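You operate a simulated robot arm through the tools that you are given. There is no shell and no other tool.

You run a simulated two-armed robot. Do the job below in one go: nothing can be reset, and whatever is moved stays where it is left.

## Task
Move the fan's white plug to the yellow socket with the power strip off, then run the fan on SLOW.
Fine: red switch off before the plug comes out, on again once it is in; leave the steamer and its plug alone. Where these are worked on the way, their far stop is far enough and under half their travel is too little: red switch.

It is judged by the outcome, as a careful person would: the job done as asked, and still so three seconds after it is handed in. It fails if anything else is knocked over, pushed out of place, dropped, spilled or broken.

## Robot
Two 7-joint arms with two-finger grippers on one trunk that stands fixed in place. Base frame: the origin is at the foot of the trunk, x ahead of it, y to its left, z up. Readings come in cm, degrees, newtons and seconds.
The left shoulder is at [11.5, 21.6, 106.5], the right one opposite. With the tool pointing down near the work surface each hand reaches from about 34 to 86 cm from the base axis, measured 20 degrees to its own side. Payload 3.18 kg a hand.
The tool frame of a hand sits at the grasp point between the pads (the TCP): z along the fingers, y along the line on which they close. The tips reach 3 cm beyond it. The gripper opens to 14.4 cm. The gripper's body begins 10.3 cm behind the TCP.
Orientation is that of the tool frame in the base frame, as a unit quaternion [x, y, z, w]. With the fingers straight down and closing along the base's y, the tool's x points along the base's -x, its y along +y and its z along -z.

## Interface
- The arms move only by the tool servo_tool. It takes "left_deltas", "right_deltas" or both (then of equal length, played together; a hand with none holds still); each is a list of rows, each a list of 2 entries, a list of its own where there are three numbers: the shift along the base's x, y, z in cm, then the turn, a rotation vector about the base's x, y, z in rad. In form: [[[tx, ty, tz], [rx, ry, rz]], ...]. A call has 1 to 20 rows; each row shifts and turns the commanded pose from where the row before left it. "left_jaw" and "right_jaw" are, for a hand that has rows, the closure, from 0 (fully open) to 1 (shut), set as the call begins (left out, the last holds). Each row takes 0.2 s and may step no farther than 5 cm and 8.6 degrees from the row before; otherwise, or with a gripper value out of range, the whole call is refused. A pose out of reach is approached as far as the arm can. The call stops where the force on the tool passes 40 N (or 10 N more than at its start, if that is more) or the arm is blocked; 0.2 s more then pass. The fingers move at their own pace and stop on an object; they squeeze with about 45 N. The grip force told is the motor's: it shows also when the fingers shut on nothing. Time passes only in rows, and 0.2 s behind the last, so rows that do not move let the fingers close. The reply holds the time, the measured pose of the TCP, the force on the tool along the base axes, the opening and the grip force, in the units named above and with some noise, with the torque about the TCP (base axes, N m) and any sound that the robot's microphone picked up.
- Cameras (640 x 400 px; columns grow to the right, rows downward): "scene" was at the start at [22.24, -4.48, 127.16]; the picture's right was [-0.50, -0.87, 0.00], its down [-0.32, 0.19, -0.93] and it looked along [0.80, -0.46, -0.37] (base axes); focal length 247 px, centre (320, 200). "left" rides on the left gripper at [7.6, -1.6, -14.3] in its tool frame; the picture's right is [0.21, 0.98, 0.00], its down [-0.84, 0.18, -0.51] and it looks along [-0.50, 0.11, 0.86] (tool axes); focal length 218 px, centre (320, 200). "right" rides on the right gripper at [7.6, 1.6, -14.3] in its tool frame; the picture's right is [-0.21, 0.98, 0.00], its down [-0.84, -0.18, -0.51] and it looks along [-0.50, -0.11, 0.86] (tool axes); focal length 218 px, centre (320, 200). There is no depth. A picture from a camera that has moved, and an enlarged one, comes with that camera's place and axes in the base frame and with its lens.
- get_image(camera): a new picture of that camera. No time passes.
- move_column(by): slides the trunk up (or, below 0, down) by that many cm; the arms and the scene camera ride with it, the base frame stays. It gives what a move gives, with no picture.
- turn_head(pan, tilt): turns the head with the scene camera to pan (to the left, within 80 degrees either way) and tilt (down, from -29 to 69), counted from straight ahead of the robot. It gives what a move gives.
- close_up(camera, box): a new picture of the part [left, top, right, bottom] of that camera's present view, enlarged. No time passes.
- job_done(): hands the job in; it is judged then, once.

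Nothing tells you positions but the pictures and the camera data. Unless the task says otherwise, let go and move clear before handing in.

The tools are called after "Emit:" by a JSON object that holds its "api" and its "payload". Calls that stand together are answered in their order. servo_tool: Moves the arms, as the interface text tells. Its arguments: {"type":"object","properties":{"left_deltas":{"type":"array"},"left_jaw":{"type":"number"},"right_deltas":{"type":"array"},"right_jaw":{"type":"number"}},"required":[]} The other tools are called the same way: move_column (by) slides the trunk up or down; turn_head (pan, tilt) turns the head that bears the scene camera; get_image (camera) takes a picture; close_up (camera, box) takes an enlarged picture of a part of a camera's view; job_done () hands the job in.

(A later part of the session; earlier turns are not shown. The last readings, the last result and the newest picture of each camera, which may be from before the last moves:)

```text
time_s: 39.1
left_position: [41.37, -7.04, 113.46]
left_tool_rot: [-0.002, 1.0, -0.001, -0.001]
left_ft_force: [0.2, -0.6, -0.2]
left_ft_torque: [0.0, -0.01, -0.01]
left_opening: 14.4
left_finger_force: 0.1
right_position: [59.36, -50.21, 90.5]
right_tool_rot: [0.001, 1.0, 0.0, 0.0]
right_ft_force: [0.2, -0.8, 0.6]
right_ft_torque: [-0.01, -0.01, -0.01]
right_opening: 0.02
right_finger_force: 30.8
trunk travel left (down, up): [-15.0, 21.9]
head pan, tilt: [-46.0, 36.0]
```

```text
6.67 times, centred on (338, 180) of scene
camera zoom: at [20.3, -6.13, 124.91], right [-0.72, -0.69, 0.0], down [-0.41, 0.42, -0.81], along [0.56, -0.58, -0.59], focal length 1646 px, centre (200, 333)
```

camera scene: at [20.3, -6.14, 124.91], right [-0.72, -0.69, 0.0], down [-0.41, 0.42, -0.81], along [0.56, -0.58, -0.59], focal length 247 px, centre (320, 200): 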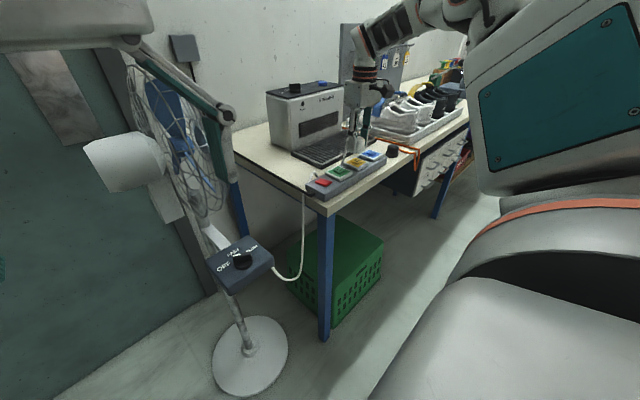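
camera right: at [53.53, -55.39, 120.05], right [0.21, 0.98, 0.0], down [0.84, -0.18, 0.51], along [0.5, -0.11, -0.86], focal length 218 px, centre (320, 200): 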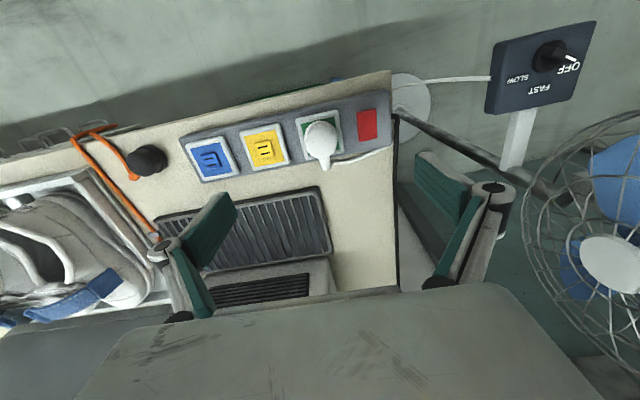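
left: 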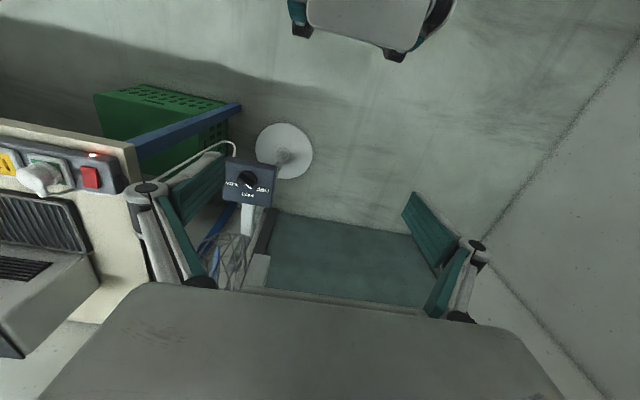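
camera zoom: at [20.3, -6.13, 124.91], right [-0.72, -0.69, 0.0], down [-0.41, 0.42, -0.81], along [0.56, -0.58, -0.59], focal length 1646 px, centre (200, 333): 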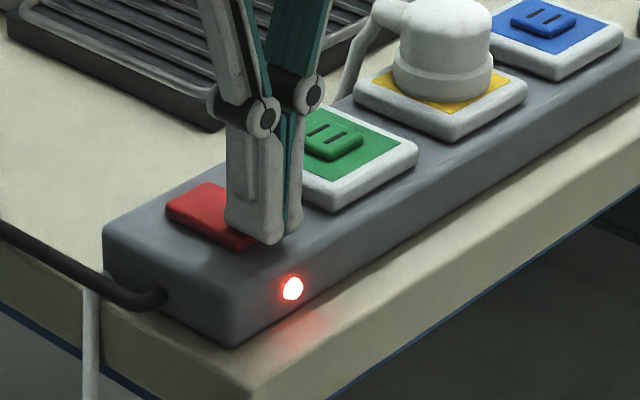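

The LED is lit again. I'll press slightly further to its stop, then lift clear.

Emit:
{"api": "servo_tool", "payload": {"right_deltas": [[[0, 0, -0.2], [0, 0, 0]], [[0, 0, -0.2], [0, 0, 0]]]}}

Emit:
{"api": "servo_tool", "payload": {"right_deltas": [[[0, 0, 1], [0, 0, 0]], [[0, 0, 3], [0, 0, 0]], [[0, 0, 4], [0, 0, 0]], [[0, 0, 4], [0, 0, 0]]]}}

Emit:
{"api": "close_up", "payload": {"camera": "scene", "box": [290, 150, 386, 210]}}

Emit:
{"api": "get_image", "payload": {"camera": "right"}}

```text
time_s: 39.7
left_position: [41.2, -7.09, 113.56]
left_tool_rot: [-0.002, 1.0, -0.001, 0.001]
left_ft_force: [0.0, -0.1, -0.1]
left_ft_torque: [0.0, -0.01, -0.03]
left_opening: 14.41
left_finger_force: 0.0
right_position: [59.25, -50.34, 90.26]
right_tool_rot: [0.001, 1.0, -0.001, 0.003]
right_ft_force: [-2.5, -0.5, 8.5]
right_ft_torque: [-0.02, -0.04, -0.01]
right_opening: 0.6
right_finger_force: 30.7
trunk travel left (down, up): [-15.0, 21.9]
head pan, tilt: [-46.0, 36.0]
```

```text
time_s: 40.7
left_position: [41.18, -7.13, 113.44]
left_tool_rot: [-0.001, 1.0, -0.001, 0.0]
left_ft_force: [0.0, -1.0, 0.4]
left_ft_torque: [-0.01, -0.02, 0.04]
left_opening: 14.37
left_finger_force: 0.1
right_position: [59.22, -50.38, 102.08]
right_tool_rot: [0.0, 1.0, 0.001, 0.0]
right_ft_force: [-0.1, -0.3, -0.2]
right_ft_torque: [0.0, -0.04, 0.0]
right_opening: 0.0
right_finger_force: 30.9
trunk travel left (down, up): [-15.0, 21.9]
head pan, tilt: [-46.0, 36.0]
```

```text
6.67 times, centred on (338, 180) of scene
camera zoom: at [20.2, -6.1, 124.95], right [-0.72, -0.69, 0.0], down [-0.41, 0.42, -0.81], along [0.56, -0.58, -0.59], focal length 1646 px, centre (200, 333)
```

zoom: 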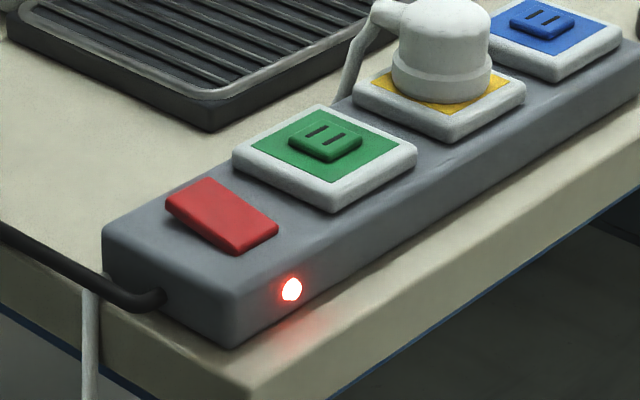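

```text
taken
camera right: at [51.68, -48.69, 116.48], right [0.21, 0.98, 0.0], down [0.84, -0.18, 0.51], along [0.5, -0.11, -0.86], focal length 218 px, centre (320, 200)
```

right: 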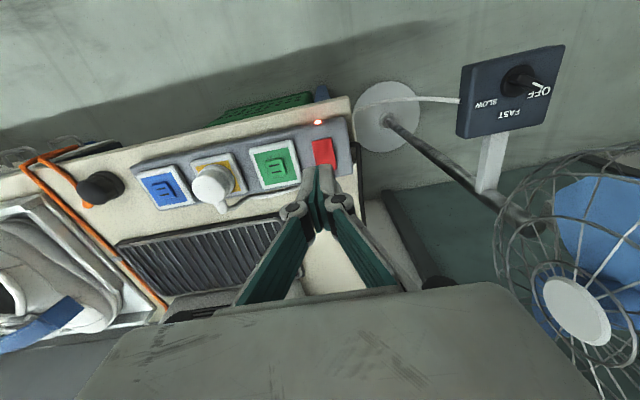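

The switch is on, its LED lit, and the plug is in yellow. Now for the knob: it stands at about (60.4, -21.5), blade top near z = 81.2, just beneath the fan cage, so I'll move the left hand aside and bring the right hand back for a closer look.

Emit:
{"api": "servo_tool", "payload": {"left_deltas": [[[0, 3, 0], [0, 0, 0]], [[0, 4, 0], [0, 0, 0]], [[0, 4, 0], [0, 0, 0]], [[0, 4, 0], [0, 0, 0]], [[0, 4, 0], [0, 0, 0]], [[0, 0, 0], [0, 0, 0]]], "right_deltas": [[[-3, 0, 3], [0, 0, 0]], [[-4, 1, 0], [0, 0, 0]], [[-4, 2, 0], [0, 0, 0]], [[-3, 3, 0], [0, 0, 0]], [[0, 4, 0], [0, 0, 0]], [[0, 4, 0], [0, 0, 0]]]}}

Emit:
{"api": "turn_head", "payload": {"pan": -22, "tilt": 42}}

Emit:
{"api": "get_image", "payload": {"camera": "scene"}}

Emit:
{"api": "get_image", "payload": {"camera": "right"}}

Emit:
{"api": "get_image", "payload": {"camera": "left"}}

```text
time_s: 42.1
left_position: [41.24, 11.98, 113.55]
left_tool_rot: [-0.002, 1.0, -0.001, 0.0]
left_ft_force: [-0.8, 0.1, -0.4]
left_ft_torque: [0.01, 0.0, 0.01]
left_opening: 14.4
left_finger_force: 0.0
right_position: [45.46, -38.69, 106.7]
right_tool_rot: [-0.003, 1.0, 0.003, -0.003]
right_ft_force: [-0.4, -0.8, -0.2]
right_ft_torque: [0.02, 0.01, 0.0]
right_opening: 0.0
right_finger_force: 30.9
right hand out of reach, approached as far as the arm can: row 6
trunk travel left (down, up): [-15.0, 21.9]
head pan, tilt: [-46.0, 36.0]
```

```text
time_s: 43.0
left_position: [41.3, 11.93, 113.4]
left_tool_rot: [-0.002, 1.0, -0.001, 0.0]
left_ft_force: [0.4, 0.1, -0.9]
left_ft_torque: [-0.01, 0.02, -0.01]
left_opening: 14.36
left_finger_force: 0.0
right_position: [45.6, -38.88, 106.42]
right_tool_rot: [-0.002, 1.0, 0.004, -0.003]
right_ft_force: [-0.1, -0.7, 1.6]
right_ft_torque: [-0.01, 0.0, 0.0]
right_opening: 0.0
right_finger_force: 31.2
trunk travel left (down, up): [-15.0, 21.9]
head pan, tilt: [-22.0, 42.0]
```

```text
taken
camera scene: at [21.95, -2.96, 124.02], right [-0.38, -0.93, 0.0], down [-0.62, 0.25, -0.74], along [0.69, -0.28, -0.67], focal length 247 px, centre (320, 200)
```

scene: 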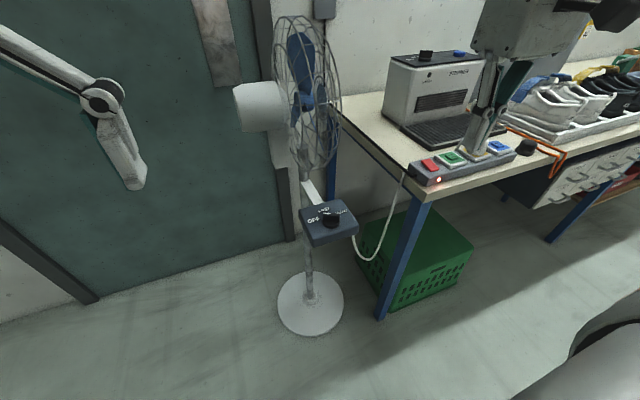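

```text
taken
camera right: at [37.96, -37.26, 120.88], right [0.2, 0.98, 0.0], down [0.85, -0.18, 0.5], along [0.49, -0.1, -0.86], focal length 218 px, centre (320, 200)
```

right: 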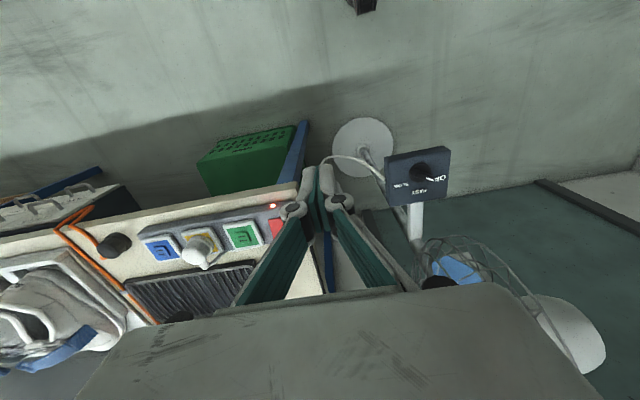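

```text
taken
camera left: at [33.65, 10.28, 127.71], right [-0.21, 0.98, 0.0], down [0.84, 0.18, 0.51], along [0.5, 0.11, -0.86], focal length 218 px, centre (320, 200)
```

left: 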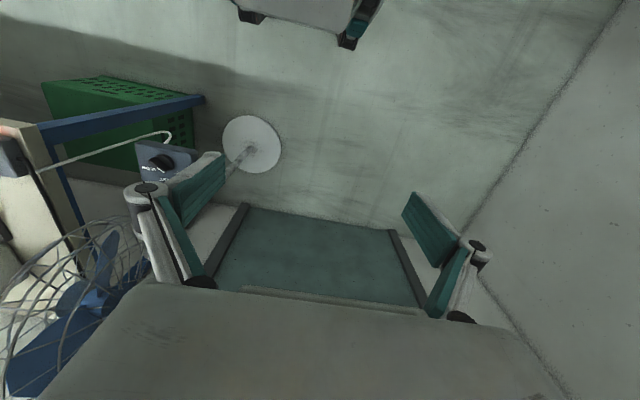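

The right arm runs into a joint limit when moving further left with this hand yaw. I'll test whether yawing the hand (positive about z) frees it, while staying well clear of everything.

Emit:
{"api": "servo_tool", "payload": {"right_deltas": [[[0, -2, 0], [0, 0, 0.14]], [[0, 0, 0], [0, 0, 0.14]], [[0, 0, 0], [0, 0, 0.14]], [[0, 0, 0], [0, 0, 0.14]], [[0, 0, 0], [0, 0, 0]]]}}

Emit:
{"api": "servo_tool", "payload": {"right_deltas": [[[0, 3, 0], [0, 0, 0]], [[0, 3, 0], [0, 0, 0]], [[0, 3, 0], [0, 0, 0]], [[0, 3, 0], [0, 0, 0]], [[0, 0, 0], [0, 0, 0]]]}}

Emit:
{"api": "get_image", "payload": {"camera": "scene"}}

```text
time_s: 44.2
left_position: [41.33, 11.98, 113.34]
left_tool_rot: [-0.002, 1.0, -0.001, 0.0]
left_ft_force: [-0.1, 0.2, -0.3]
left_ft_torque: [-0.01, 0.0, 0.0]
left_opening: 14.41
left_finger_force: 0.1
right_position: [45.38, -40.81, 106.51]
right_tool_rot: [-0.277, 0.961, 0.0, 0.0]
right_ft_force: [0.3, -0.4, 0.6]
right_ft_torque: [0.01, 0.01, 0.02]
right_opening: 0.0
right_finger_force: 30.8
trunk travel left (down, up): [-15.0, 21.9]
head pan, tilt: [-22.0, 42.0]
```

```text
time_s: 45.4
left_position: [41.25, 11.89, 113.3]
left_tool_rot: [-0.002, 1.0, -0.001, 0.0]
left_ft_force: [-0.2, 0.3, -0.4]
left_ft_torque: [0.01, 0.01, 0.0]
left_opening: 14.41
left_finger_force: 0.1
right_position: [45.44, -28.79, 106.56]
right_tool_rot: [-0.275, 0.961, 0.0, 0.0]
right_ft_force: [-0.3, 0.4, -0.2]
right_ft_torque: [0.02, -0.03, -0.01]
right_opening: 0.01
right_finger_force: 30.6
trunk travel left (down, up): [-15.0, 21.9]
head pan, tilt: [-22.0, 42.0]
```

```text
taken
camera scene: at [21.94, -2.97, 124.03], right [-0.37, -0.93, 0.0], down [-0.62, 0.25, -0.74], along [0.69, -0.28, -0.67], focal length 247 px, centre (320, 200)
```

scene: 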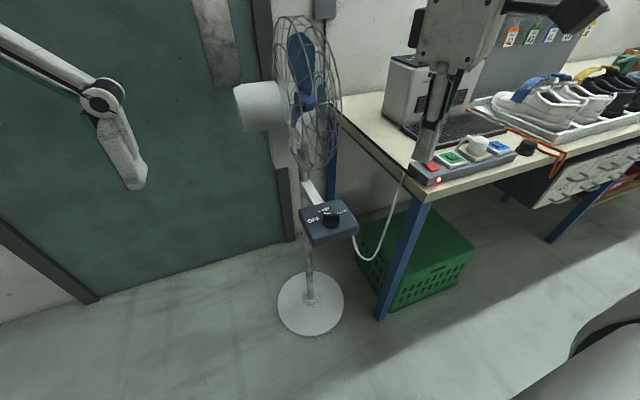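

That confirms it: with positive yaw the arm is free. Before planning the knob grip I need the cage extents and a close look at the knob, so I'll zoom in.

Emit:
{"api": "close_up", "payload": {"camera": "scene", "box": [200, 10, 400, 135]}}

Emit:
{"api": "close_up", "payload": {"camera": "scene", "box": [240, 130, 400, 230]}}

Emit:
{"api": "close_up", "payload": {"camera": "scene", "box": [300, 195, 364, 235]}}

Emit:
{"api": "get_image", "payload": {"camera": "right"}}

```text
3.20 times, centred on (300, 72) of scene
camera zoom: at [21.94, -2.97, 124.03], right [-0.37, -0.93, 0.0], down [-0.62, 0.25, -0.74], along [0.69, -0.28, -0.67], focal length 790 px, centre (384, 608)
```

zoom: 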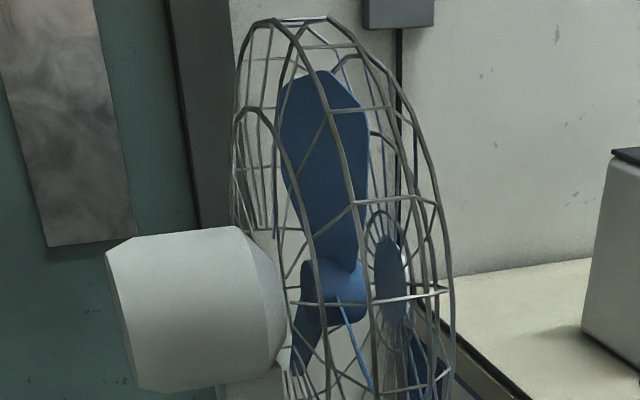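

```text
4.00 times, centred on (320, 180) of scene
camera zoom: at [21.94, -2.97, 124.03], right [-0.37, -0.93, 0.0], down [-0.62, 0.25, -0.74], along [0.69, -0.28, -0.67], focal length 988 px, centre (320, 280)
```

zoom: 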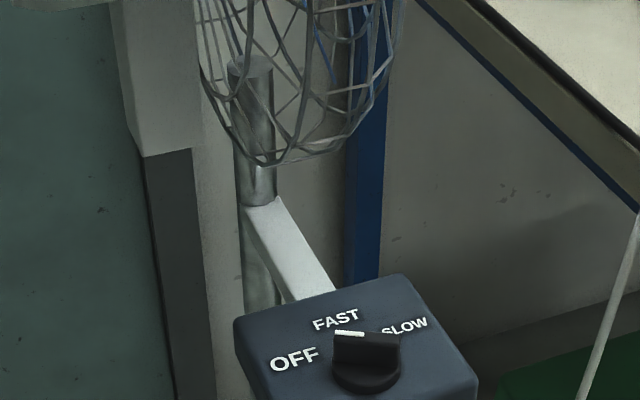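

```text
10.00 times, centred on (332, 215) of scene
camera zoom: at [21.94, -2.97, 124.03], right [-0.37, -0.93, 0.0], down [-0.62, 0.25, -0.74], along [0.69, -0.28, -0.67], focal length 2469 px, centre (200, 50)
```

zoom: 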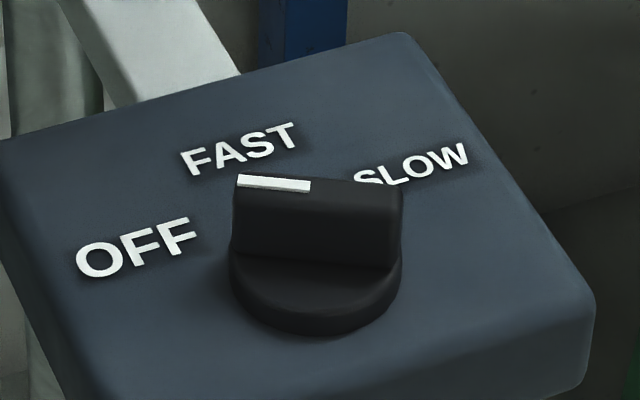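

```text
taken
camera right: at [38.14, -31.47, 120.95], right [-0.34, 0.94, 0.0], down [0.81, 0.29, 0.51], along [0.48, 0.17, -0.86], focal length 218 px, centre (320, 200)
```

right: 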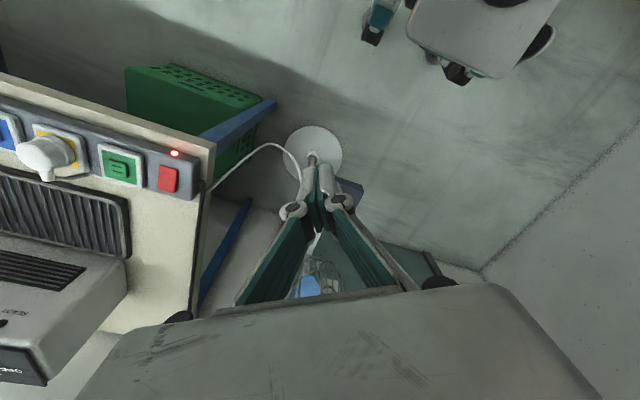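

The cage's near rim is at about x = 62, z = 102, so a hand leaning back along the blade (about 45°) clears it. I'll first yaw the right hand +210° in free space so the following -120° turn stays inside the wrist's range.

Emit:
{"api": "servo_tool", "payload": {"right_deltas": [[[0, 0, 0], [0, 0, 0.14]], [[0, 0, 0], [0, 0, 0.14]], [[0, 0, 0], [0, 0, 0.14]], [[0, 0, 0], [0, 0, 0.14]], [[0, 0, 0], [0, 0, 0.14]], [[0, 0, 0], [0, 0, 0.14]], [[0, 0, 0], [0, 0, 0.14]], [[0, 0, 0], [0, 0, 0.14]], [[0, 0, 0], [0, 0, 0.14]], [[0, 0, 0], [0, 0, 0.14]], [[0, 0, 0], [0, 0, 0.14]], [[0, 0, 0], [0, 0, 0.14]], [[0, 0, 0], [0, 0, 0.14]], [[0, 0, 0], [0, 0, 0.14]]], "right_jaw": 0.72}}

Emit:
{"api": "get_image", "payload": {"camera": "scene"}}

```text
time_s: 48.4
left_position: [41.22, 11.9, 113.4]
left_tool_rot: [-0.002, 1.0, 0.0, 0.0]
left_ft_force: [-1.0, -0.3, 0.0]
left_ft_torque: [-0.02, 0.02, 0.04]
left_opening: 14.4
left_finger_force: 0.0
right_position: [45.47, -28.8, 106.61]
right_tool_rot: [0.952, -0.305, 0.0, 0.0]
right_ft_force: [-0.3, 1.1, 0.5]
right_ft_torque: [-0.01, -0.01, -0.02]
right_opening: 4.05
right_finger_force: 0.2
trunk travel left (down, up): [-15.0, 21.9]
head pan, tilt: [-22.0, 42.0]
```

```text
taken
camera scene: at [21.96, -2.96, 124.02], right [-0.37, -0.93, 0.0], down [-0.62, 0.25, -0.74], along [0.69, -0.28, -0.67], focal length 247 px, centre (320, 200)
```

scene: 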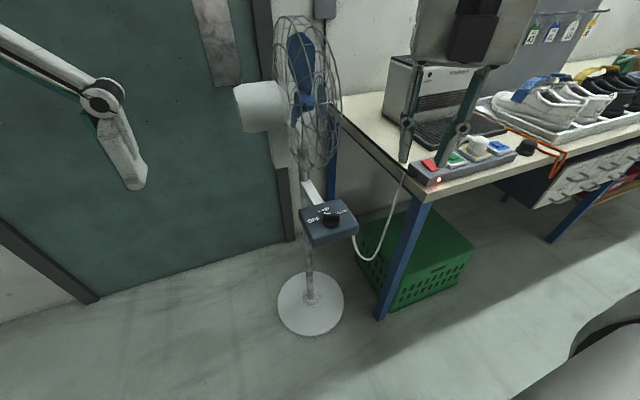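

Emit:
{"api": "servo_tool", "payload": {"right_deltas": [[[0, 0, 0], [0, 0, 0.1427]], [[0, 0, 0], [0, 0, 0.1427]], [[0, 0, 0], [0, 0, 0.1427]], [[0, 0, 0], [0, 0, 0.1427]], [[0, 0, 0], [0, 0, 0.1427]], [[0, 0, 0], [0, 0, 0.1427]], [[0, 0, 0], [0, 0, 0.1427]], [[0, 0, 0], [0, 0, 0.1427]], [[0, 0, 0], [0, 0, 0.1427]], [[0, 0, 0], [0, 0, 0.1427]], [[0, 0, 0], [0, 0, 0.1427]], [[0, 0, 0], [0, 0, 0.1427]], [[0, 0, 0], [0, 0, 0]]]}}

Emit:
{"api": "get_image", "payload": {"camera": "scene"}}

Emit:
{"api": "get_image", "payload": {"camera": "right"}}

```text
time_s: 51.2
left_position: [41.28, 11.82, 113.43]
left_tool_rot: [-0.001, 1.0, -0.002, -0.001]
left_ft_force: [-0.1, -0.1, 0.1]
left_ft_torque: [-0.01, 0.01, -0.01]
left_opening: 14.4
left_finger_force: 0.1
right_position: [45.49, -28.92, 106.54]
right_tool_rot: [0.854, 0.52, -0.001, 0.0]
right_ft_force: [0.7, -0.8, 0.8]
right_ft_torque: [0.0, -0.02, 0.03]
right_opening: 4.06
right_finger_force: 0.1
trunk travel left (down, up): [-15.0, 21.9]
head pan, tilt: [-22.0, 42.0]
```

```text
taken
camera scene: at [21.96, -2.96, 124.02], right [-0.37, -0.93, 0.0], down [-0.62, 0.25, -0.74], along [0.69, -0.28, -0.67], focal length 247 px, centre (320, 200)
```

scene: 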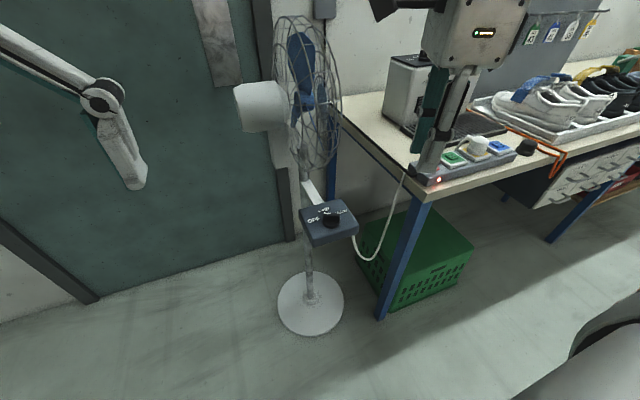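

```text
taken
camera right: at [50.44, -22.82, 120.9], right [0.77, -0.64, 0.0], down [-0.55, -0.66, 0.51], along [-0.32, -0.39, -0.86], focal length 218 px, centre (320, 200)
```

right: 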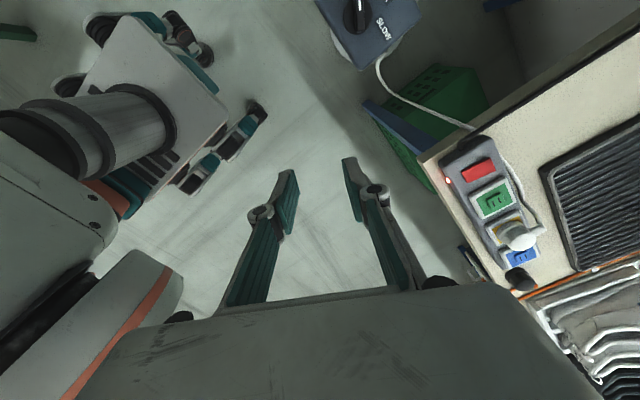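

The yaw worked, and this camera now looks down on the knob. I'll zoom in to measure the blade's direction from above.

Emit:
{"api": "close_up", "payload": {"camera": "right", "box": [300, 0, 428, 80]}}

```text
5.00 times, centred on (364, 40) of right
camera zoom: at [50.44, -22.82, 120.9], right [0.77, -0.64, 0.0], down [-0.55, -0.66, 0.51], along [-0.32, -0.39, -0.86], focal length 1091 px, centre (100, 1000)
```

zoom: 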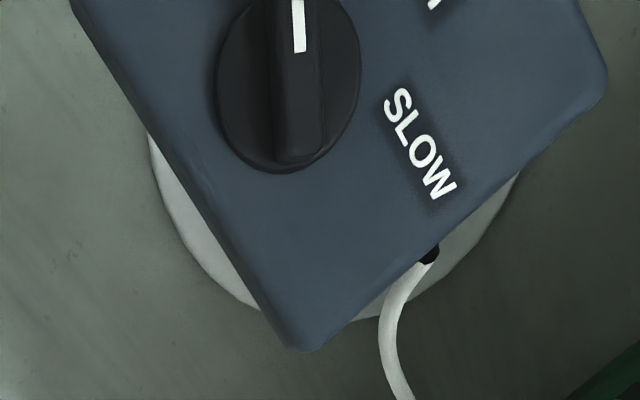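

From three consistent views the blade is centred at about (58.85, -20.93), top near z = 82.9, pointing 62° from +x (OFF). I'll now tilt the hand 45° along the blade's line while moving to a stand-off pose.

Emit:
{"api": "servo_tool", "payload": {"right_deltas": [[[1.13, -0.73, -1.0], [0.1163, -0.0603, 0]], [[1.13, -0.73, -1.0], [0.1163, -0.0603, 0]], [[1.13, -0.73, -1.5], [0.1163, -0.0603, 0]], [[1.13, -0.73, -2.0], [0.1163, -0.0603, 0]], [[1.13, -0.73, -2.0], [0.1163, -0.0603, 0]], [[1.13, -0.73, -2.0], [0.1163, -0.0603, 0]], [[0, 0, 0], [0, 0, 0]]]}}

Emit:
{"api": "get_image", "payload": {"camera": "scene"}}

Emit:
{"api": "get_image", "payload": {"camera": "right"}}

Emit:
{"api": "get_image", "payload": {"camera": "left"}}

```text
time_s: 52.8
left_position: [41.25, 11.97, 113.51]
left_tool_rot: [-0.001, 1.0, -0.001, 0.0]
left_ft_force: [-0.1, 0.3, -0.6]
left_ft_torque: [-0.01, -0.03, 0.0]
left_opening: 14.4
left_finger_force: 0.1
right_position: [52.24, -33.29, 97.09]
right_tool_rot: [0.789, 0.48, 0.327, -0.199]
right_ft_force: [0.1, -0.3, 0.3]
right_ft_torque: [0.01, 0.0, -0.04]
right_opening: 4.05
right_finger_force: 0.1
trunk travel left (down, up): [-15.0, 21.9]
head pan, tilt: [-22.0, 42.0]
```

```text
taken
camera scene: at [21.9, -2.92, 124.05], right [-0.37, -0.93, 0.0], down [-0.62, 0.25, -0.74], along [0.69, -0.28, -0.67], focal length 247 px, centre (320, 200)
```

scene: 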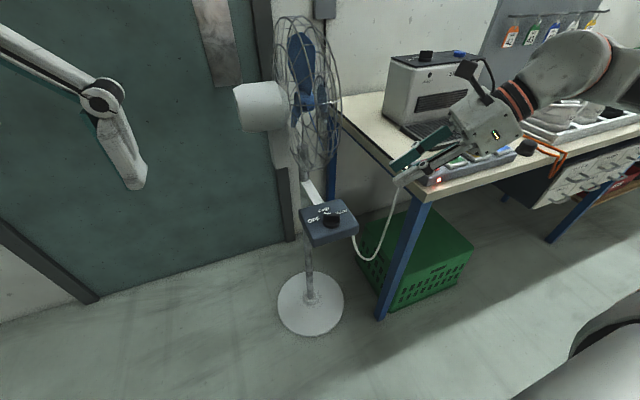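

```text
taken
camera right: at [51.57, -38.17, 112.66], right [0.8, -0.58, -0.15], down [-0.6, -0.76, -0.24], along [0.03, 0.28, -0.96], focal length 218 px, centre (320, 200)
```

right: 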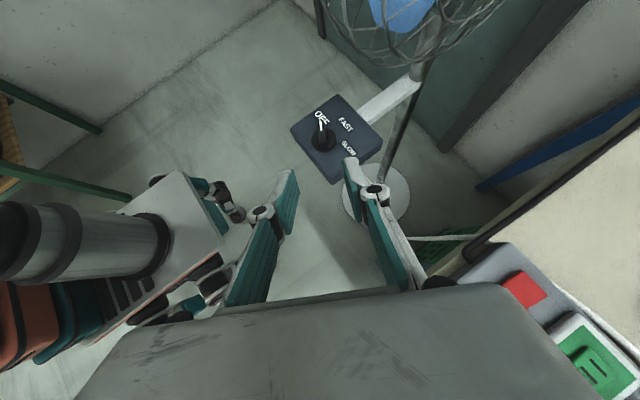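

```text
taken
camera left: at [33.58, 10.33, 127.75], right [-0.21, 0.98, 0.0], down [0.84, 0.18, 0.51], along [0.5, 0.11, -0.86], focal length 218 px, centre (320, 200)
```

left: 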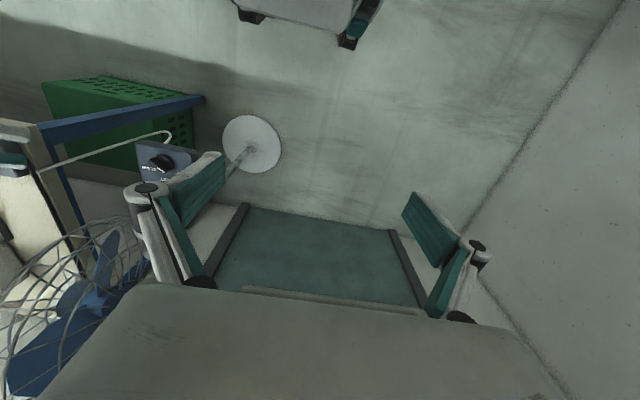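

The knob lies right on the hand's approach axis. I'll zoom to fine-tune before approaching.

Emit:
{"api": "close_up", "payload": {"camera": "right", "box": [256, 100, 384, 180]}}

Emit:
{"api": "close_up", "payload": {"camera": "right", "box": [288, 110, 352, 150]}}

```text
5.00 times, centred on (320, 140) of right
camera zoom: at [51.57, -38.17, 112.66], right [0.8, -0.58, -0.15], down [-0.6, -0.76, -0.24], along [0.03, 0.28, -0.96], focal length 1091 px, centre (320, 500)
```

zoom: 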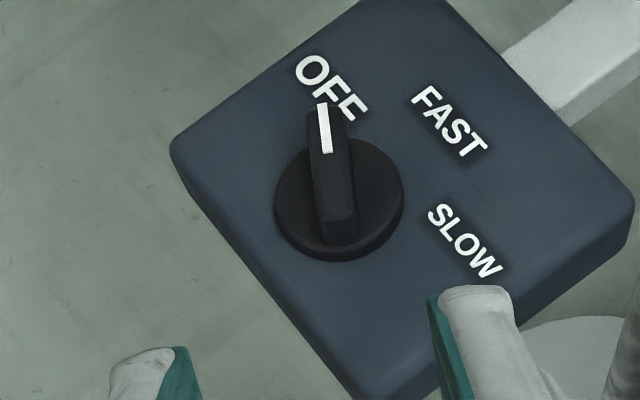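

```text
10.00 times, centred on (320, 130) of right
camera zoom: at [51.57, -38.17, 112.66], right [0.8, -0.58, -0.15], down [-0.6, -0.76, -0.24], along [0.03, 0.28, -0.96], focal length 2183 px, centre (320, 900)
```

zoom: 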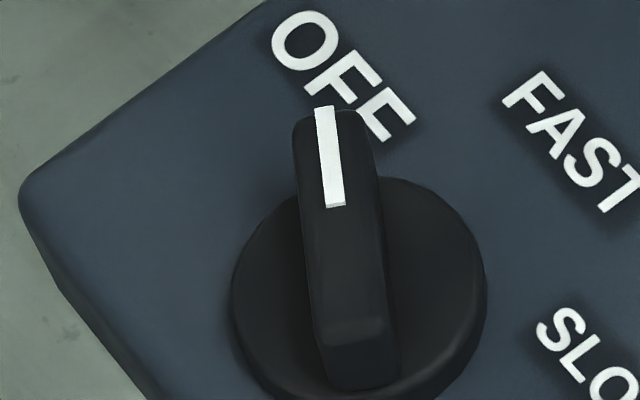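

The blade lies exactly in the hand's plane and its axis is at about (58.75, -21.2). I'll approach along the tool axis to 5 cm short of the grip and check again.

Emit:
{"api": "servo_tool", "payload": {"right_deltas": [[[0.86, 1.56, -1.86], [0, 0, 0]], [[0.86, 1.56, -1.86], [0, 0, 0]], [[0.86, 1.57, -1.86], [0, 0, 0]], [[0.86, 1.57, -1.85], [0, 0, 0]], [[0.85, 1.56, -1.85], [0, 0, 0]], [[0, 0, 0], [0, 0, 0]]]}}

Emit:
{"api": "get_image", "payload": {"camera": "right"}}

Emit:
{"api": "close_up", "payload": {"camera": "right", "box": [256, 120, 384, 200]}}

Emit:
{"api": "close_up", "payload": {"camera": "scene", "box": [272, 150, 400, 230]}}

Emit:
{"api": "get_image", "payload": {"camera": "scene"}}

```text
time_s: 54.2
left_position: [41.11, 12.04, 113.46]
left_tool_rot: [-0.002, 1.0, 0.0, 0.0]
left_ft_force: [0.1, -0.1, -0.1]
left_ft_torque: [-0.02, -0.06, -0.04]
left_opening: 14.42
left_finger_force: 0.0
right_position: [56.45, -25.26, 87.74]
right_tool_rot: [0.79, 0.48, 0.327, -0.199]
right_ft_force: [0.6, 0.6, -0.8]
right_ft_torque: [-0.02, 0.03, -0.02]
right_opening: 4.04
right_finger_force: 0.0
trunk travel left (down, up): [-15.0, 21.9]
head pan, tilt: [-22.0, 42.0]
```

```text
taken
camera right: at [55.76, -30.18, 103.39], right [0.8, -0.58, -0.15], down [-0.6, -0.76, -0.24], along [0.02, 0.28, -0.96], focal length 218 px, centre (320, 200)
```

right: 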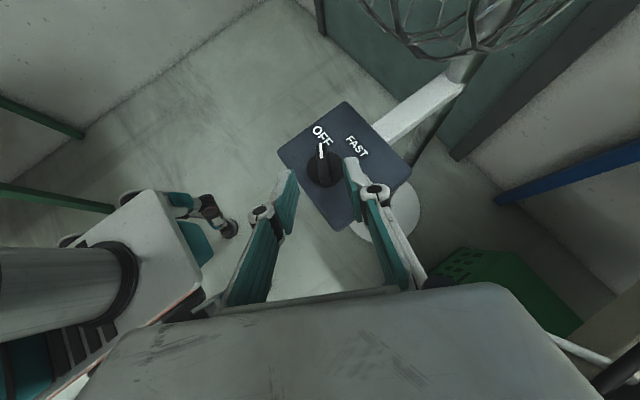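

```text
5.00 times, centred on (320, 160) of right
camera zoom: at [55.76, -30.18, 103.39], right [0.8, -0.58, -0.15], down [-0.6, -0.76, -0.24], along [0.02, 0.28, -0.96], focal length 1091 px, centre (320, 400)
```

zoom: 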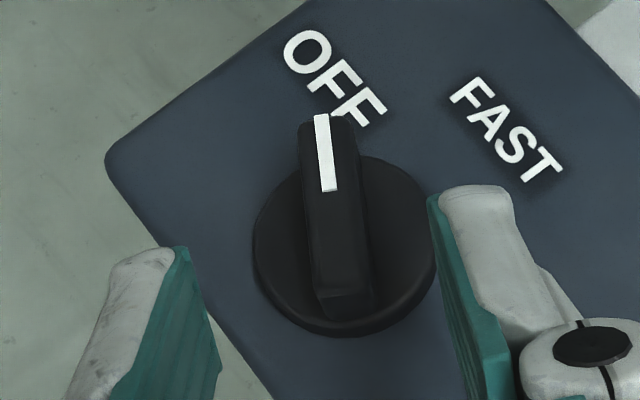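

```text
5.00 times, centred on (336, 190) of scene
camera zoom: at [21.92, -2.96, 124.04], right [-0.37, -0.93, 0.0], down [-0.62, 0.25, -0.74], along [0.69, -0.28, -0.67], focal length 1234 px, centre (240, 250)
```

zoom: 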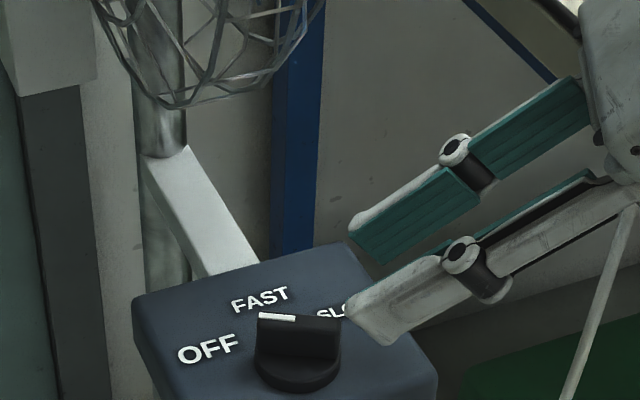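

```text
taken
camera scene: at [21.92, -2.96, 124.04], right [-0.37, -0.93, 0.0], down [-0.62, 0.25, -0.74], along [0.69, -0.28, -0.67], focal length 247 px, centre (320, 200)
```

scene: 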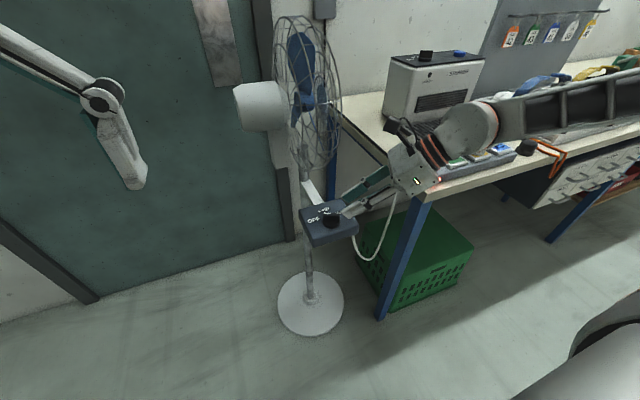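

The approach looks well centred. Before going on, I'll check where the right forearm and elbow are relative to the bench.

Emit:
{"api": "turn_head", "payload": {"pan": -60, "tilt": 30}}

Emit:
{"api": "get_image", "payload": {"camera": "scene"}}

```text
time_s: 55.2
left_position: [41.2, 11.9, 113.44]
left_tool_rot: [-0.002, 1.0, 0.0, 0.0]
left_ft_force: [0.0, 0.4, 0.5]
left_ft_torque: [0.05, 0.0, 0.0]
left_opening: 14.41
left_finger_force: 0.1
right_position: [56.5, -25.24, 87.73]
right_tool_rot: [0.79, 0.479, 0.327, -0.2]
right_ft_force: [-0.2, -0.4, 0.3]
right_ft_torque: [0.0, -0.01, -0.02]
right_opening: 4.03
right_finger_force: 0.0
trunk travel left (down, up): [-15.0, 21.9]
head pan, tilt: [-60.0, 30.0]
```

```text
taken
camera scene: at [18.74, -7.66, 125.85], right [-0.87, -0.5, 0.0], down [-0.25, 0.43, -0.87], along [0.43, -0.75, -0.5], focal length 247 px, centre (320, 200)
```

scene: 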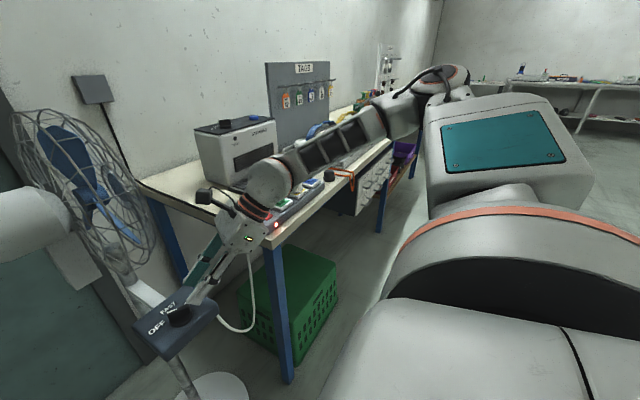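

The forearm is high and in front of the bench, clear of everything. I'll slide in along the tool axis about 4.5 cm and check.

Emit:
{"api": "turn_head", "payload": {"pan": -22, "tilt": 42}}

Emit:
{"api": "servo_tool", "payload": {"right_deltas": [[[0.54, 0.9, -1.06], [0, 0, 0]], [[0.5, 0.9, -1.06], [0, 0, 0]], [[0.33, 0.62, -0.7], [0, 0, 0]], [[0.2, 0.36, -0.4], [0, 0, 0]], [[0, 0, 0], [0, 0, 0]]]}}

Emit:
{"api": "close_up", "payload": {"camera": "right", "box": [256, 130, 384, 210]}}

Emit:
{"api": "close_up", "payload": {"camera": "scene", "box": [292, 185, 372, 235]}}

Emit:
{"api": "close_up", "payload": {"camera": "left", "box": [100, 120, 228, 200]}}

```text
time_s: 56.3
left_position: [41.34, 11.93, 113.42]
left_tool_rot: [-0.001, 1.0, -0.001, 0.0]
left_ft_force: [0.6, 0.5, -0.3]
left_ft_torque: [0.01, -0.04, -0.02]
left_opening: 14.39
left_finger_force: 0.0
right_position: [56.45, -25.31, 87.7]
right_tool_rot: [0.79, 0.479, 0.326, -0.2]
right_ft_force: [-0.3, -0.1, -0.5]
right_ft_torque: [0.0, -0.01, -0.01]
right_opening: 4.02
right_finger_force: 0.1
trunk travel left (down, up): [-15.0, 21.9]
head pan, tilt: [-22.0, 42.0]
```

```text
time_s: 57.5
left_position: [41.44, 11.93, 113.37]
left_tool_rot: [-0.001, 1.0, -0.001, 0.001]
left_ft_force: [0.0, 0.6, -0.1]
left_ft_torque: [-0.01, -0.02, 0.01]
left_opening: 14.42
left_finger_force: 0.1
right_position: [58.19, -22.55, 84.55]
right_tool_rot: [0.79, 0.479, 0.326, -0.199]
right_ft_force: [0.1, 0.4, -1.1]
right_ft_torque: [-0.02, 0.01, 0.03]
right_opening: 4.03
right_finger_force: 0.1
trunk travel left (down, up): [-15.0, 21.9]
head pan, tilt: [-22.0, 42.0]
```

```text
5.00 times, centred on (320, 170) of right
camera zoom: at [57.48, -27.47, 100.17], right [0.8, -0.58, -0.15], down [-0.6, -0.76, -0.24], along [0.02, 0.28, -0.96], focal length 1091 px, centre (320, 350)
```

zoom: 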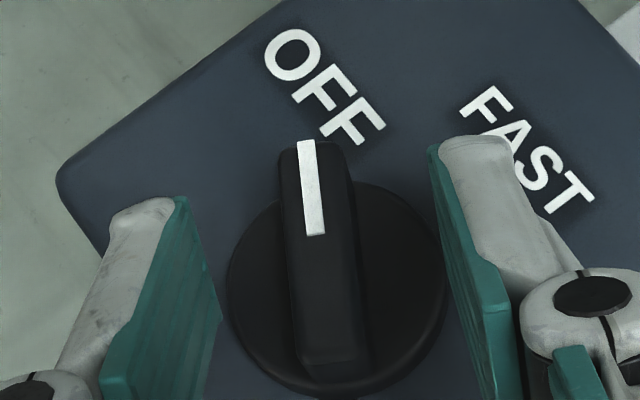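

```text
8.00 times, centred on (332, 210) of scene
camera zoom: at [21.96, -2.96, 124.02], right [-0.37, -0.93, 0.0], down [-0.62, 0.25, -0.74], along [0.69, -0.28, -0.67], focal length 1975 px, centre (224, 120)
```

zoom: 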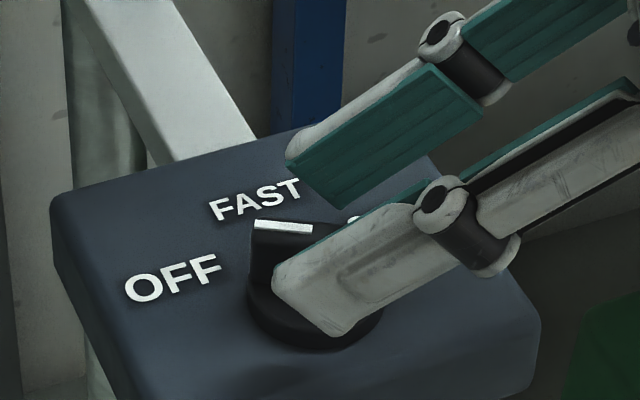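

```text
5.00 times, centred on (164, 160) of left
camera zoom: at [33.64, 10.27, 127.71], right [-0.21, 0.98, 0.0], down [0.84, 0.18, 0.51], along [0.5, 0.11, -0.86], focal length 1091 px, centre (1100, 400)
```

zoom: 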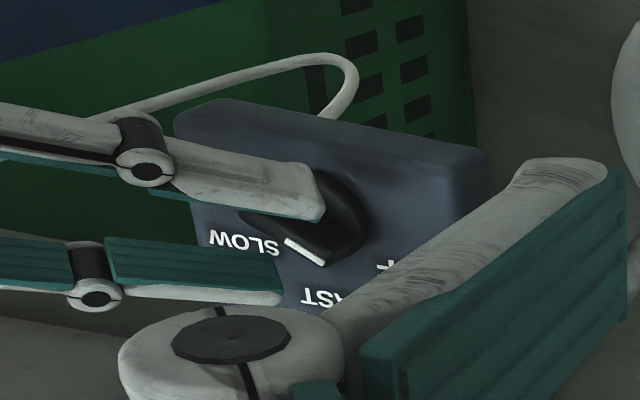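

The fingers straddle the blade evenly. I'll advance 0.3 cm more and close gently on it.

Emit:
{"api": "servo_tool", "payload": {"right_deltas": [[[0.1, 0.19, -0.21], [0, 0, 0]], [[0, 0, 0], [0, 0, 0]]]}}

Emit:
{"api": "servo_tool", "payload": {"right_deltas": [[[0, 0, 0], [0, 0, 0]], [[0, 0, 0], [0, 0, 0]], [[0, 0, 0], [0, 0, 0]]], "right_jaw": 1}}

Emit:
{"api": "close_up", "payload": {"camera": "right", "box": [256, 130, 384, 210]}}

Emit:
{"api": "close_up", "payload": {"camera": "scene", "box": [292, 185, 372, 235]}}

Emit:
{"api": "close_up", "payload": {"camera": "left", "box": [100, 120, 228, 200]}}

```text
time_s: 58.1
left_position: [41.26, 11.87, 113.37]
left_tool_rot: [-0.001, 1.0, 0.0, 0.0]
left_ft_force: [0.8, -0.3, 0.4]
left_ft_torque: [0.01, -0.01, 0.02]
left_opening: 14.39
left_finger_force: 0.0
right_position: [58.15, -22.44, 84.37]
right_tool_rot: [0.79, 0.479, 0.327, -0.199]
right_ft_force: [-0.3, 0.4, 0.1]
right_ft_torque: [-0.03, -0.02, 0.02]
right_opening: 4.03
right_finger_force: 0.0
trunk travel left (down, up): [-15.0, 21.9]
head pan, tilt: [-22.0, 42.0]
```

```text
time_s: 58.9
left_position: [41.33, 11.95, 113.5]
left_tool_rot: [-0.002, 1.0, -0.001, 0.0]
left_ft_force: [-0.8, 0.3, 0.4]
left_ft_torque: [0.03, -0.01, 0.0]
left_opening: 14.37
left_finger_force: 0.0
right_position: [58.21, -22.47, 84.31]
right_tool_rot: [0.79, 0.479, 0.327, -0.2]
right_ft_force: [-1.1, 3.0, -0.6]
right_ft_torque: [0.17, 0.33, -0.66]
right_opening: 1.2
right_finger_force: 42.1
trunk travel left (down, up): [-15.0, 21.9]
head pan, tilt: [-22.0, 42.0]
```

```text
5.00 times, centred on (320, 170) of right
camera zoom: at [57.54, -27.31, 99.93], right [0.8, -0.58, -0.15], down [-0.6, -0.76, -0.24], along [0.02, 0.28, -0.96], focal length 1091 px, centre (320, 350)
```

zoom: 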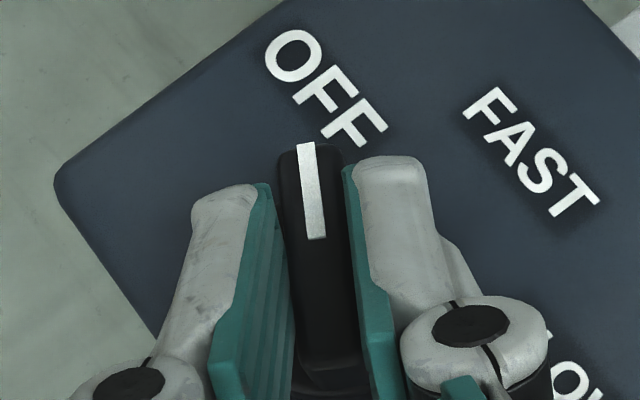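

```text
8.00 times, centred on (332, 210) of scene
camera zoom: at [21.96, -2.95, 124.02], right [-0.37, -0.93, 0.0], down [-0.62, 0.25, -0.74], along [0.69, -0.28, -0.67], focal length 1975 px, centre (224, 120)
```

zoom: 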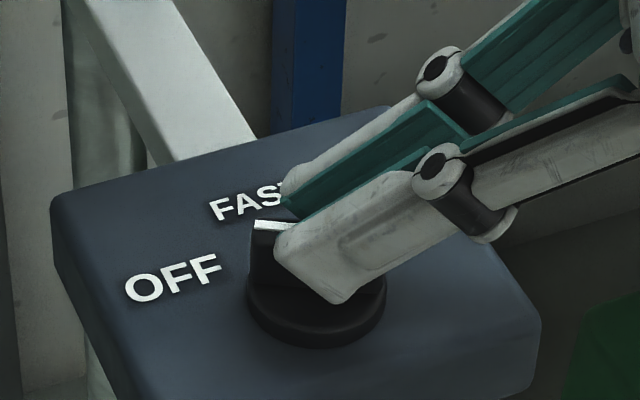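

```text
5.00 times, centred on (164, 160) of left
camera zoom: at [33.65, 10.29, 127.7], right [-0.21, 0.98, 0.0], down [0.84, 0.18, 0.51], along [0.5, 0.11, -0.86], focal length 1091 px, centre (1100, 400)
```

zoom: 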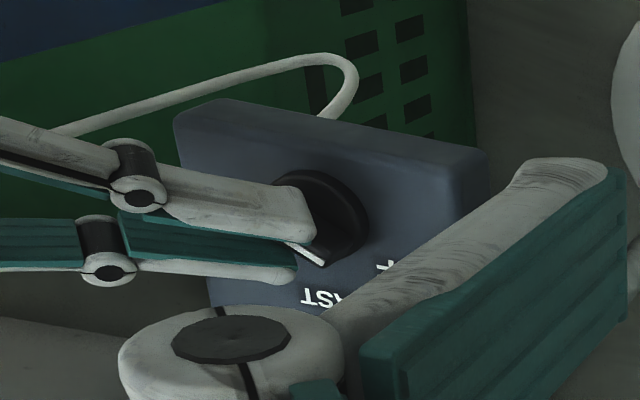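

The blade is gripped (1.2 cm) with hardly any side force. I'll turn -24° first about the knob's vertical axis and check that it follows.

Emit:
{"api": "servo_tool", "payload": {"right_deltas": [[[-0.163, 0.1, 0], [0, 0, -0.1396]], [[-0.148, 0.121, 0], [0, 0, -0.1396]], [[-0.129, 0.141, 0], [0, 0, -0.1396]]]}}

Emit:
{"api": "close_up", "payload": {"camera": "right", "box": [256, 130, 384, 210]}}

Emit:
{"api": "close_up", "payload": {"camera": "scene", "box": [292, 185, 372, 235]}}

Emit:
{"api": "get_image", "payload": {"camera": "scene"}}

```text
time_s: 59.7
left_position: [41.28, 12.0, 113.37]
left_tool_rot: [-0.002, 1.0, -0.001, 0.0]
left_ft_force: [0.6, 0.5, 0.3]
left_ft_torque: [-0.03, -0.04, 0.01]
left_opening: 14.38
left_finger_force: 0.1
right_position: [57.7, -22.09, 84.29]
right_tool_rot: [0.872, 0.305, 0.36, -0.127]
right_ft_force: [-5.7, 1.9, -4.5]
right_ft_torque: [0.78, -0.86, 0.1]
right_opening: 1.2
right_finger_force: 41.7
trunk travel left (down, up): [-15.0, 21.9]
head pan, tilt: [-22.0, 42.0]
```

```text
5.00 times, centred on (320, 170) of right
camera zoom: at [55.07, -26.21, 99.93], right [0.49, -0.86, -0.15], down [-0.86, -0.46, -0.24], along [0.13, 0.24, -0.96], focal length 1091 px, centre (320, 350)
```

zoom: 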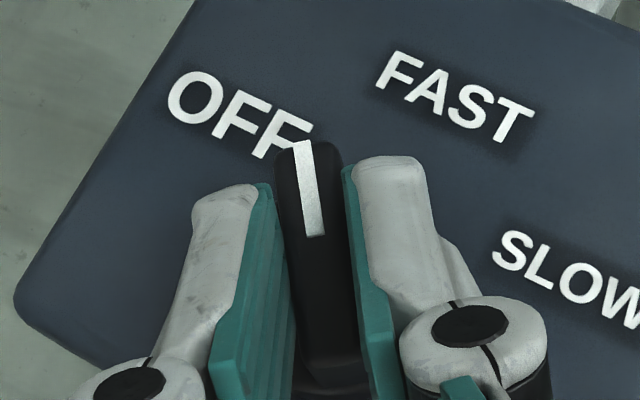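

```text
8.00 times, centred on (332, 210) of scene
camera zoom: at [21.94, -2.96, 124.01], right [-0.37, -0.93, 0.0], down [-0.62, 0.25, -0.74], along [0.69, -0.28, -0.67], focal length 1975 px, centre (224, 120)
```

zoom: 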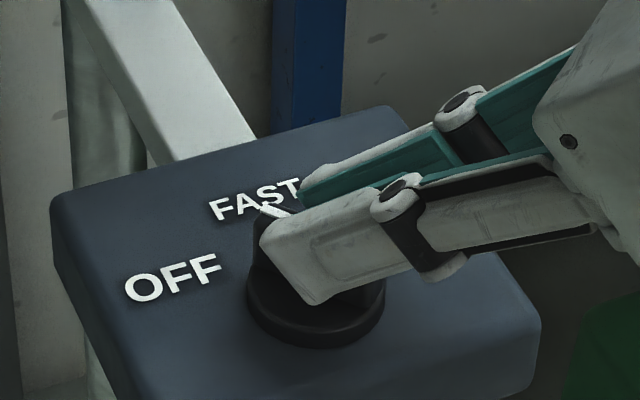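

```text
taken
camera scene: at [21.94, -2.96, 124.01], right [-0.37, -0.93, 0.0], down [-0.62, 0.25, -0.74], along [0.69, -0.28, -0.67], focal length 247 px, centre (320, 200)
```

scene: 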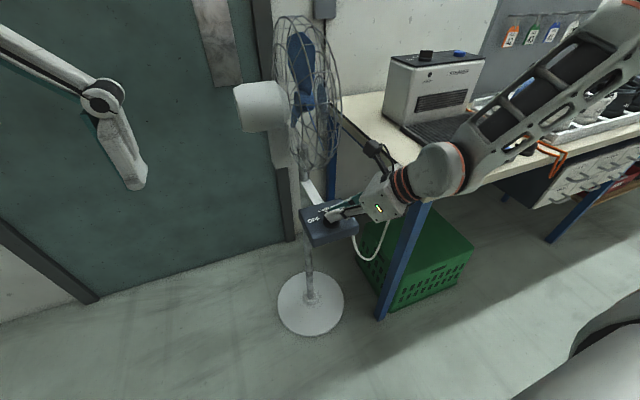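

The knob follows the hand, with small forces and the box staying put. I continue to about the FAST position.

Emit:
{"api": "servo_tool", "payload": {"right_deltas": [[[-0.109, 0.157, 0], [0, 0, -0.1396]], [[-0.086, 0.171, 0], [0, 0, -0.1396]], [[-0.061, 0.181, 0], [0, 0, -0.1396]], [[-0.035, 0.188, 0], [0, 0, -0.1396]]]}}

Emit:
{"api": "close_up", "payload": {"camera": "right", "box": [256, 130, 384, 210]}}

Emit:
{"api": "get_image", "payload": {"camera": "scene"}}

```text
time_s: 60.7
left_position: [41.25, 11.98, 113.39]
left_tool_rot: [-0.001, 1.0, -0.001, 0.0]
left_ft_force: [-0.3, 0.4, -0.1]
left_ft_torque: [-0.01, 0.02, 0.0]
left_opening: 14.4
left_finger_force: 0.1
right_position: [57.24, -21.01, 84.35]
right_tool_rot: [0.923, 0.052, 0.38, -0.024]
right_ft_force: [-13.3, 9.0, -6.6]
right_ft_torque: [0.17, 0.43, 0.16]
right_opening: 1.15
right_finger_force: 41.6
trunk travel left (down, up): [-15.0, 21.9]
head pan, tilt: [-22.0, 42.0]
```

```text
5.00 times, centred on (320, 170) of right
camera zoom: at [52.9, -23.42, 99.92], right [-0.04, -0.99, -0.15], down [-0.97, 0.07, -0.23], along [0.24, 0.14, -0.96], focal length 1091 px, centre (320, 350)
```

zoom: 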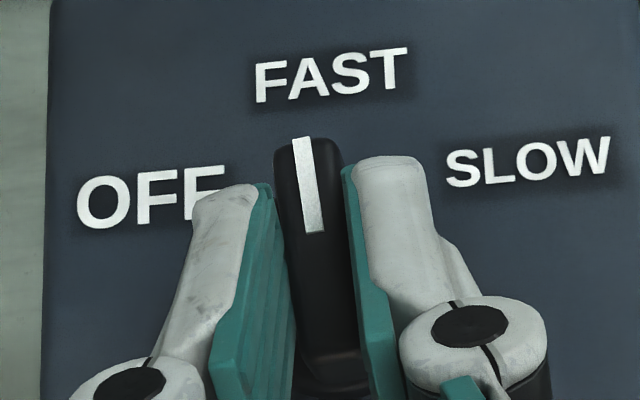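

```text
taken
camera scene: at [21.9, -2.9, 124.02], right [-0.37, -0.93, 0.0], down [-0.62, 0.25, -0.74], along [0.69, -0.28, -0.67], focal length 247 px, centre (320, 200)
```

scene: 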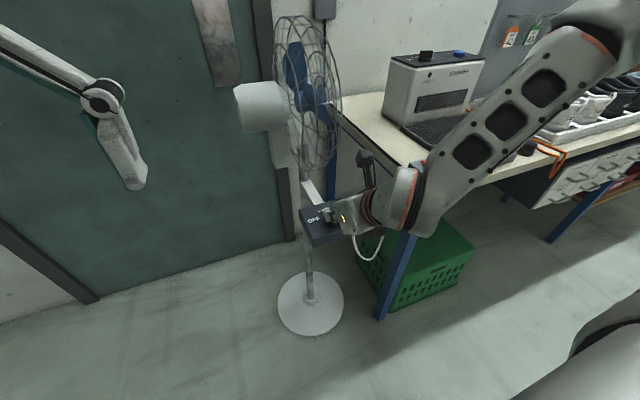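

The knob is near FAST and the fan blades have started to move, so power is flowing. The reaction shows the true axis is about (59.0, -20.9) with a 1.8 cm lever, so I'll correct the arc and continue toward SLOW.

Emit:
{"api": "servo_tool", "payload": {"right_deltas": [[[-0.25, 0.53, -0.03], [0, 0, -0.1396]], [[0.02, 0.25, 0], [0, 0, -0.1396]], [[0.06, 0.25, 0], [0, 0, -0.1396]], [[0.09, 0.23, 0], [0, 0, -0.1396]]]}}

Emit:
{"api": "close_up", "payload": {"camera": "right", "box": [256, 130, 384, 210]}}

Emit:
{"api": "get_image", "payload": {"camera": "scene"}}

```text
time_s: 61.7
left_position: [41.24, 11.88, 113.49]
left_tool_rot: [-0.002, 1.0, -0.001, 0.0]
left_ft_force: [0.6, -0.6, 0.8]
left_ft_torque: [0.02, -0.01, -0.02]
left_opening: 14.41
left_finger_force: 0.0
right_position: [57.43, -20.35, 84.27]
right_tool_rot: [0.908, -0.174, 0.376, 0.07]
right_ft_force: [-2.6, -12.2, 1.2]
right_ft_torque: [-0.4, -0.41, -0.2]
right_opening: 1.19
right_finger_force: 41.4
right hand out of reach, approached as far as the arm can: row 4
trunk travel left (down, up): [-15.0, 21.9]
head pan, tilt: [-22.0, 42.0]
```

```text
5.00 times, centred on (320, 170) of right
camera zoom: at [52.4, -20.17, 99.9], right [-0.5, -0.85, -0.15], down [-0.82, 0.52, -0.24], along [0.28, 0.0, -0.96], focal length 1091 px, centre (320, 350)
```

zoom: 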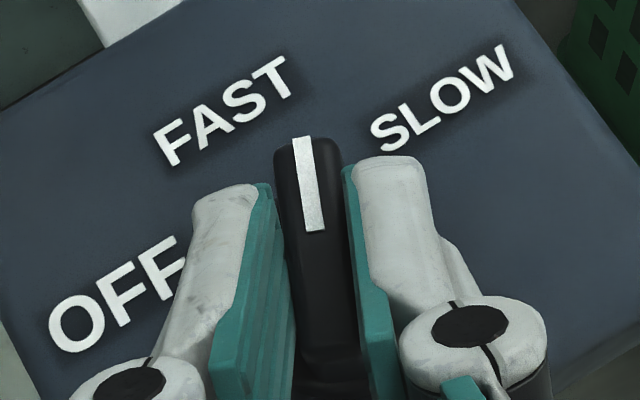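

```text
taken
camera scene: at [21.92, -3.04, 124.03], right [-0.37, -0.93, 0.0], down [-0.62, 0.25, -0.74], along [0.69, -0.28, -0.67], focal length 247 px, centre (320, 200)
```

scene: 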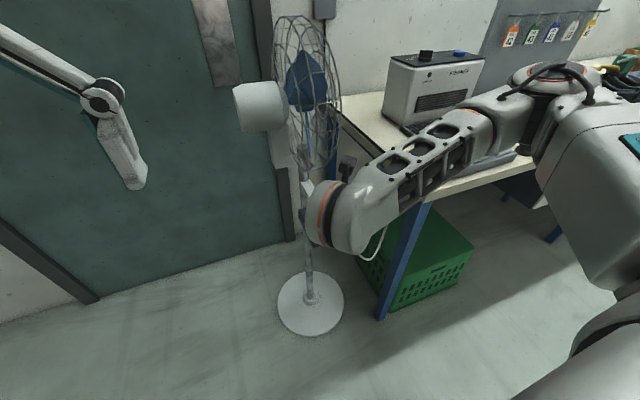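

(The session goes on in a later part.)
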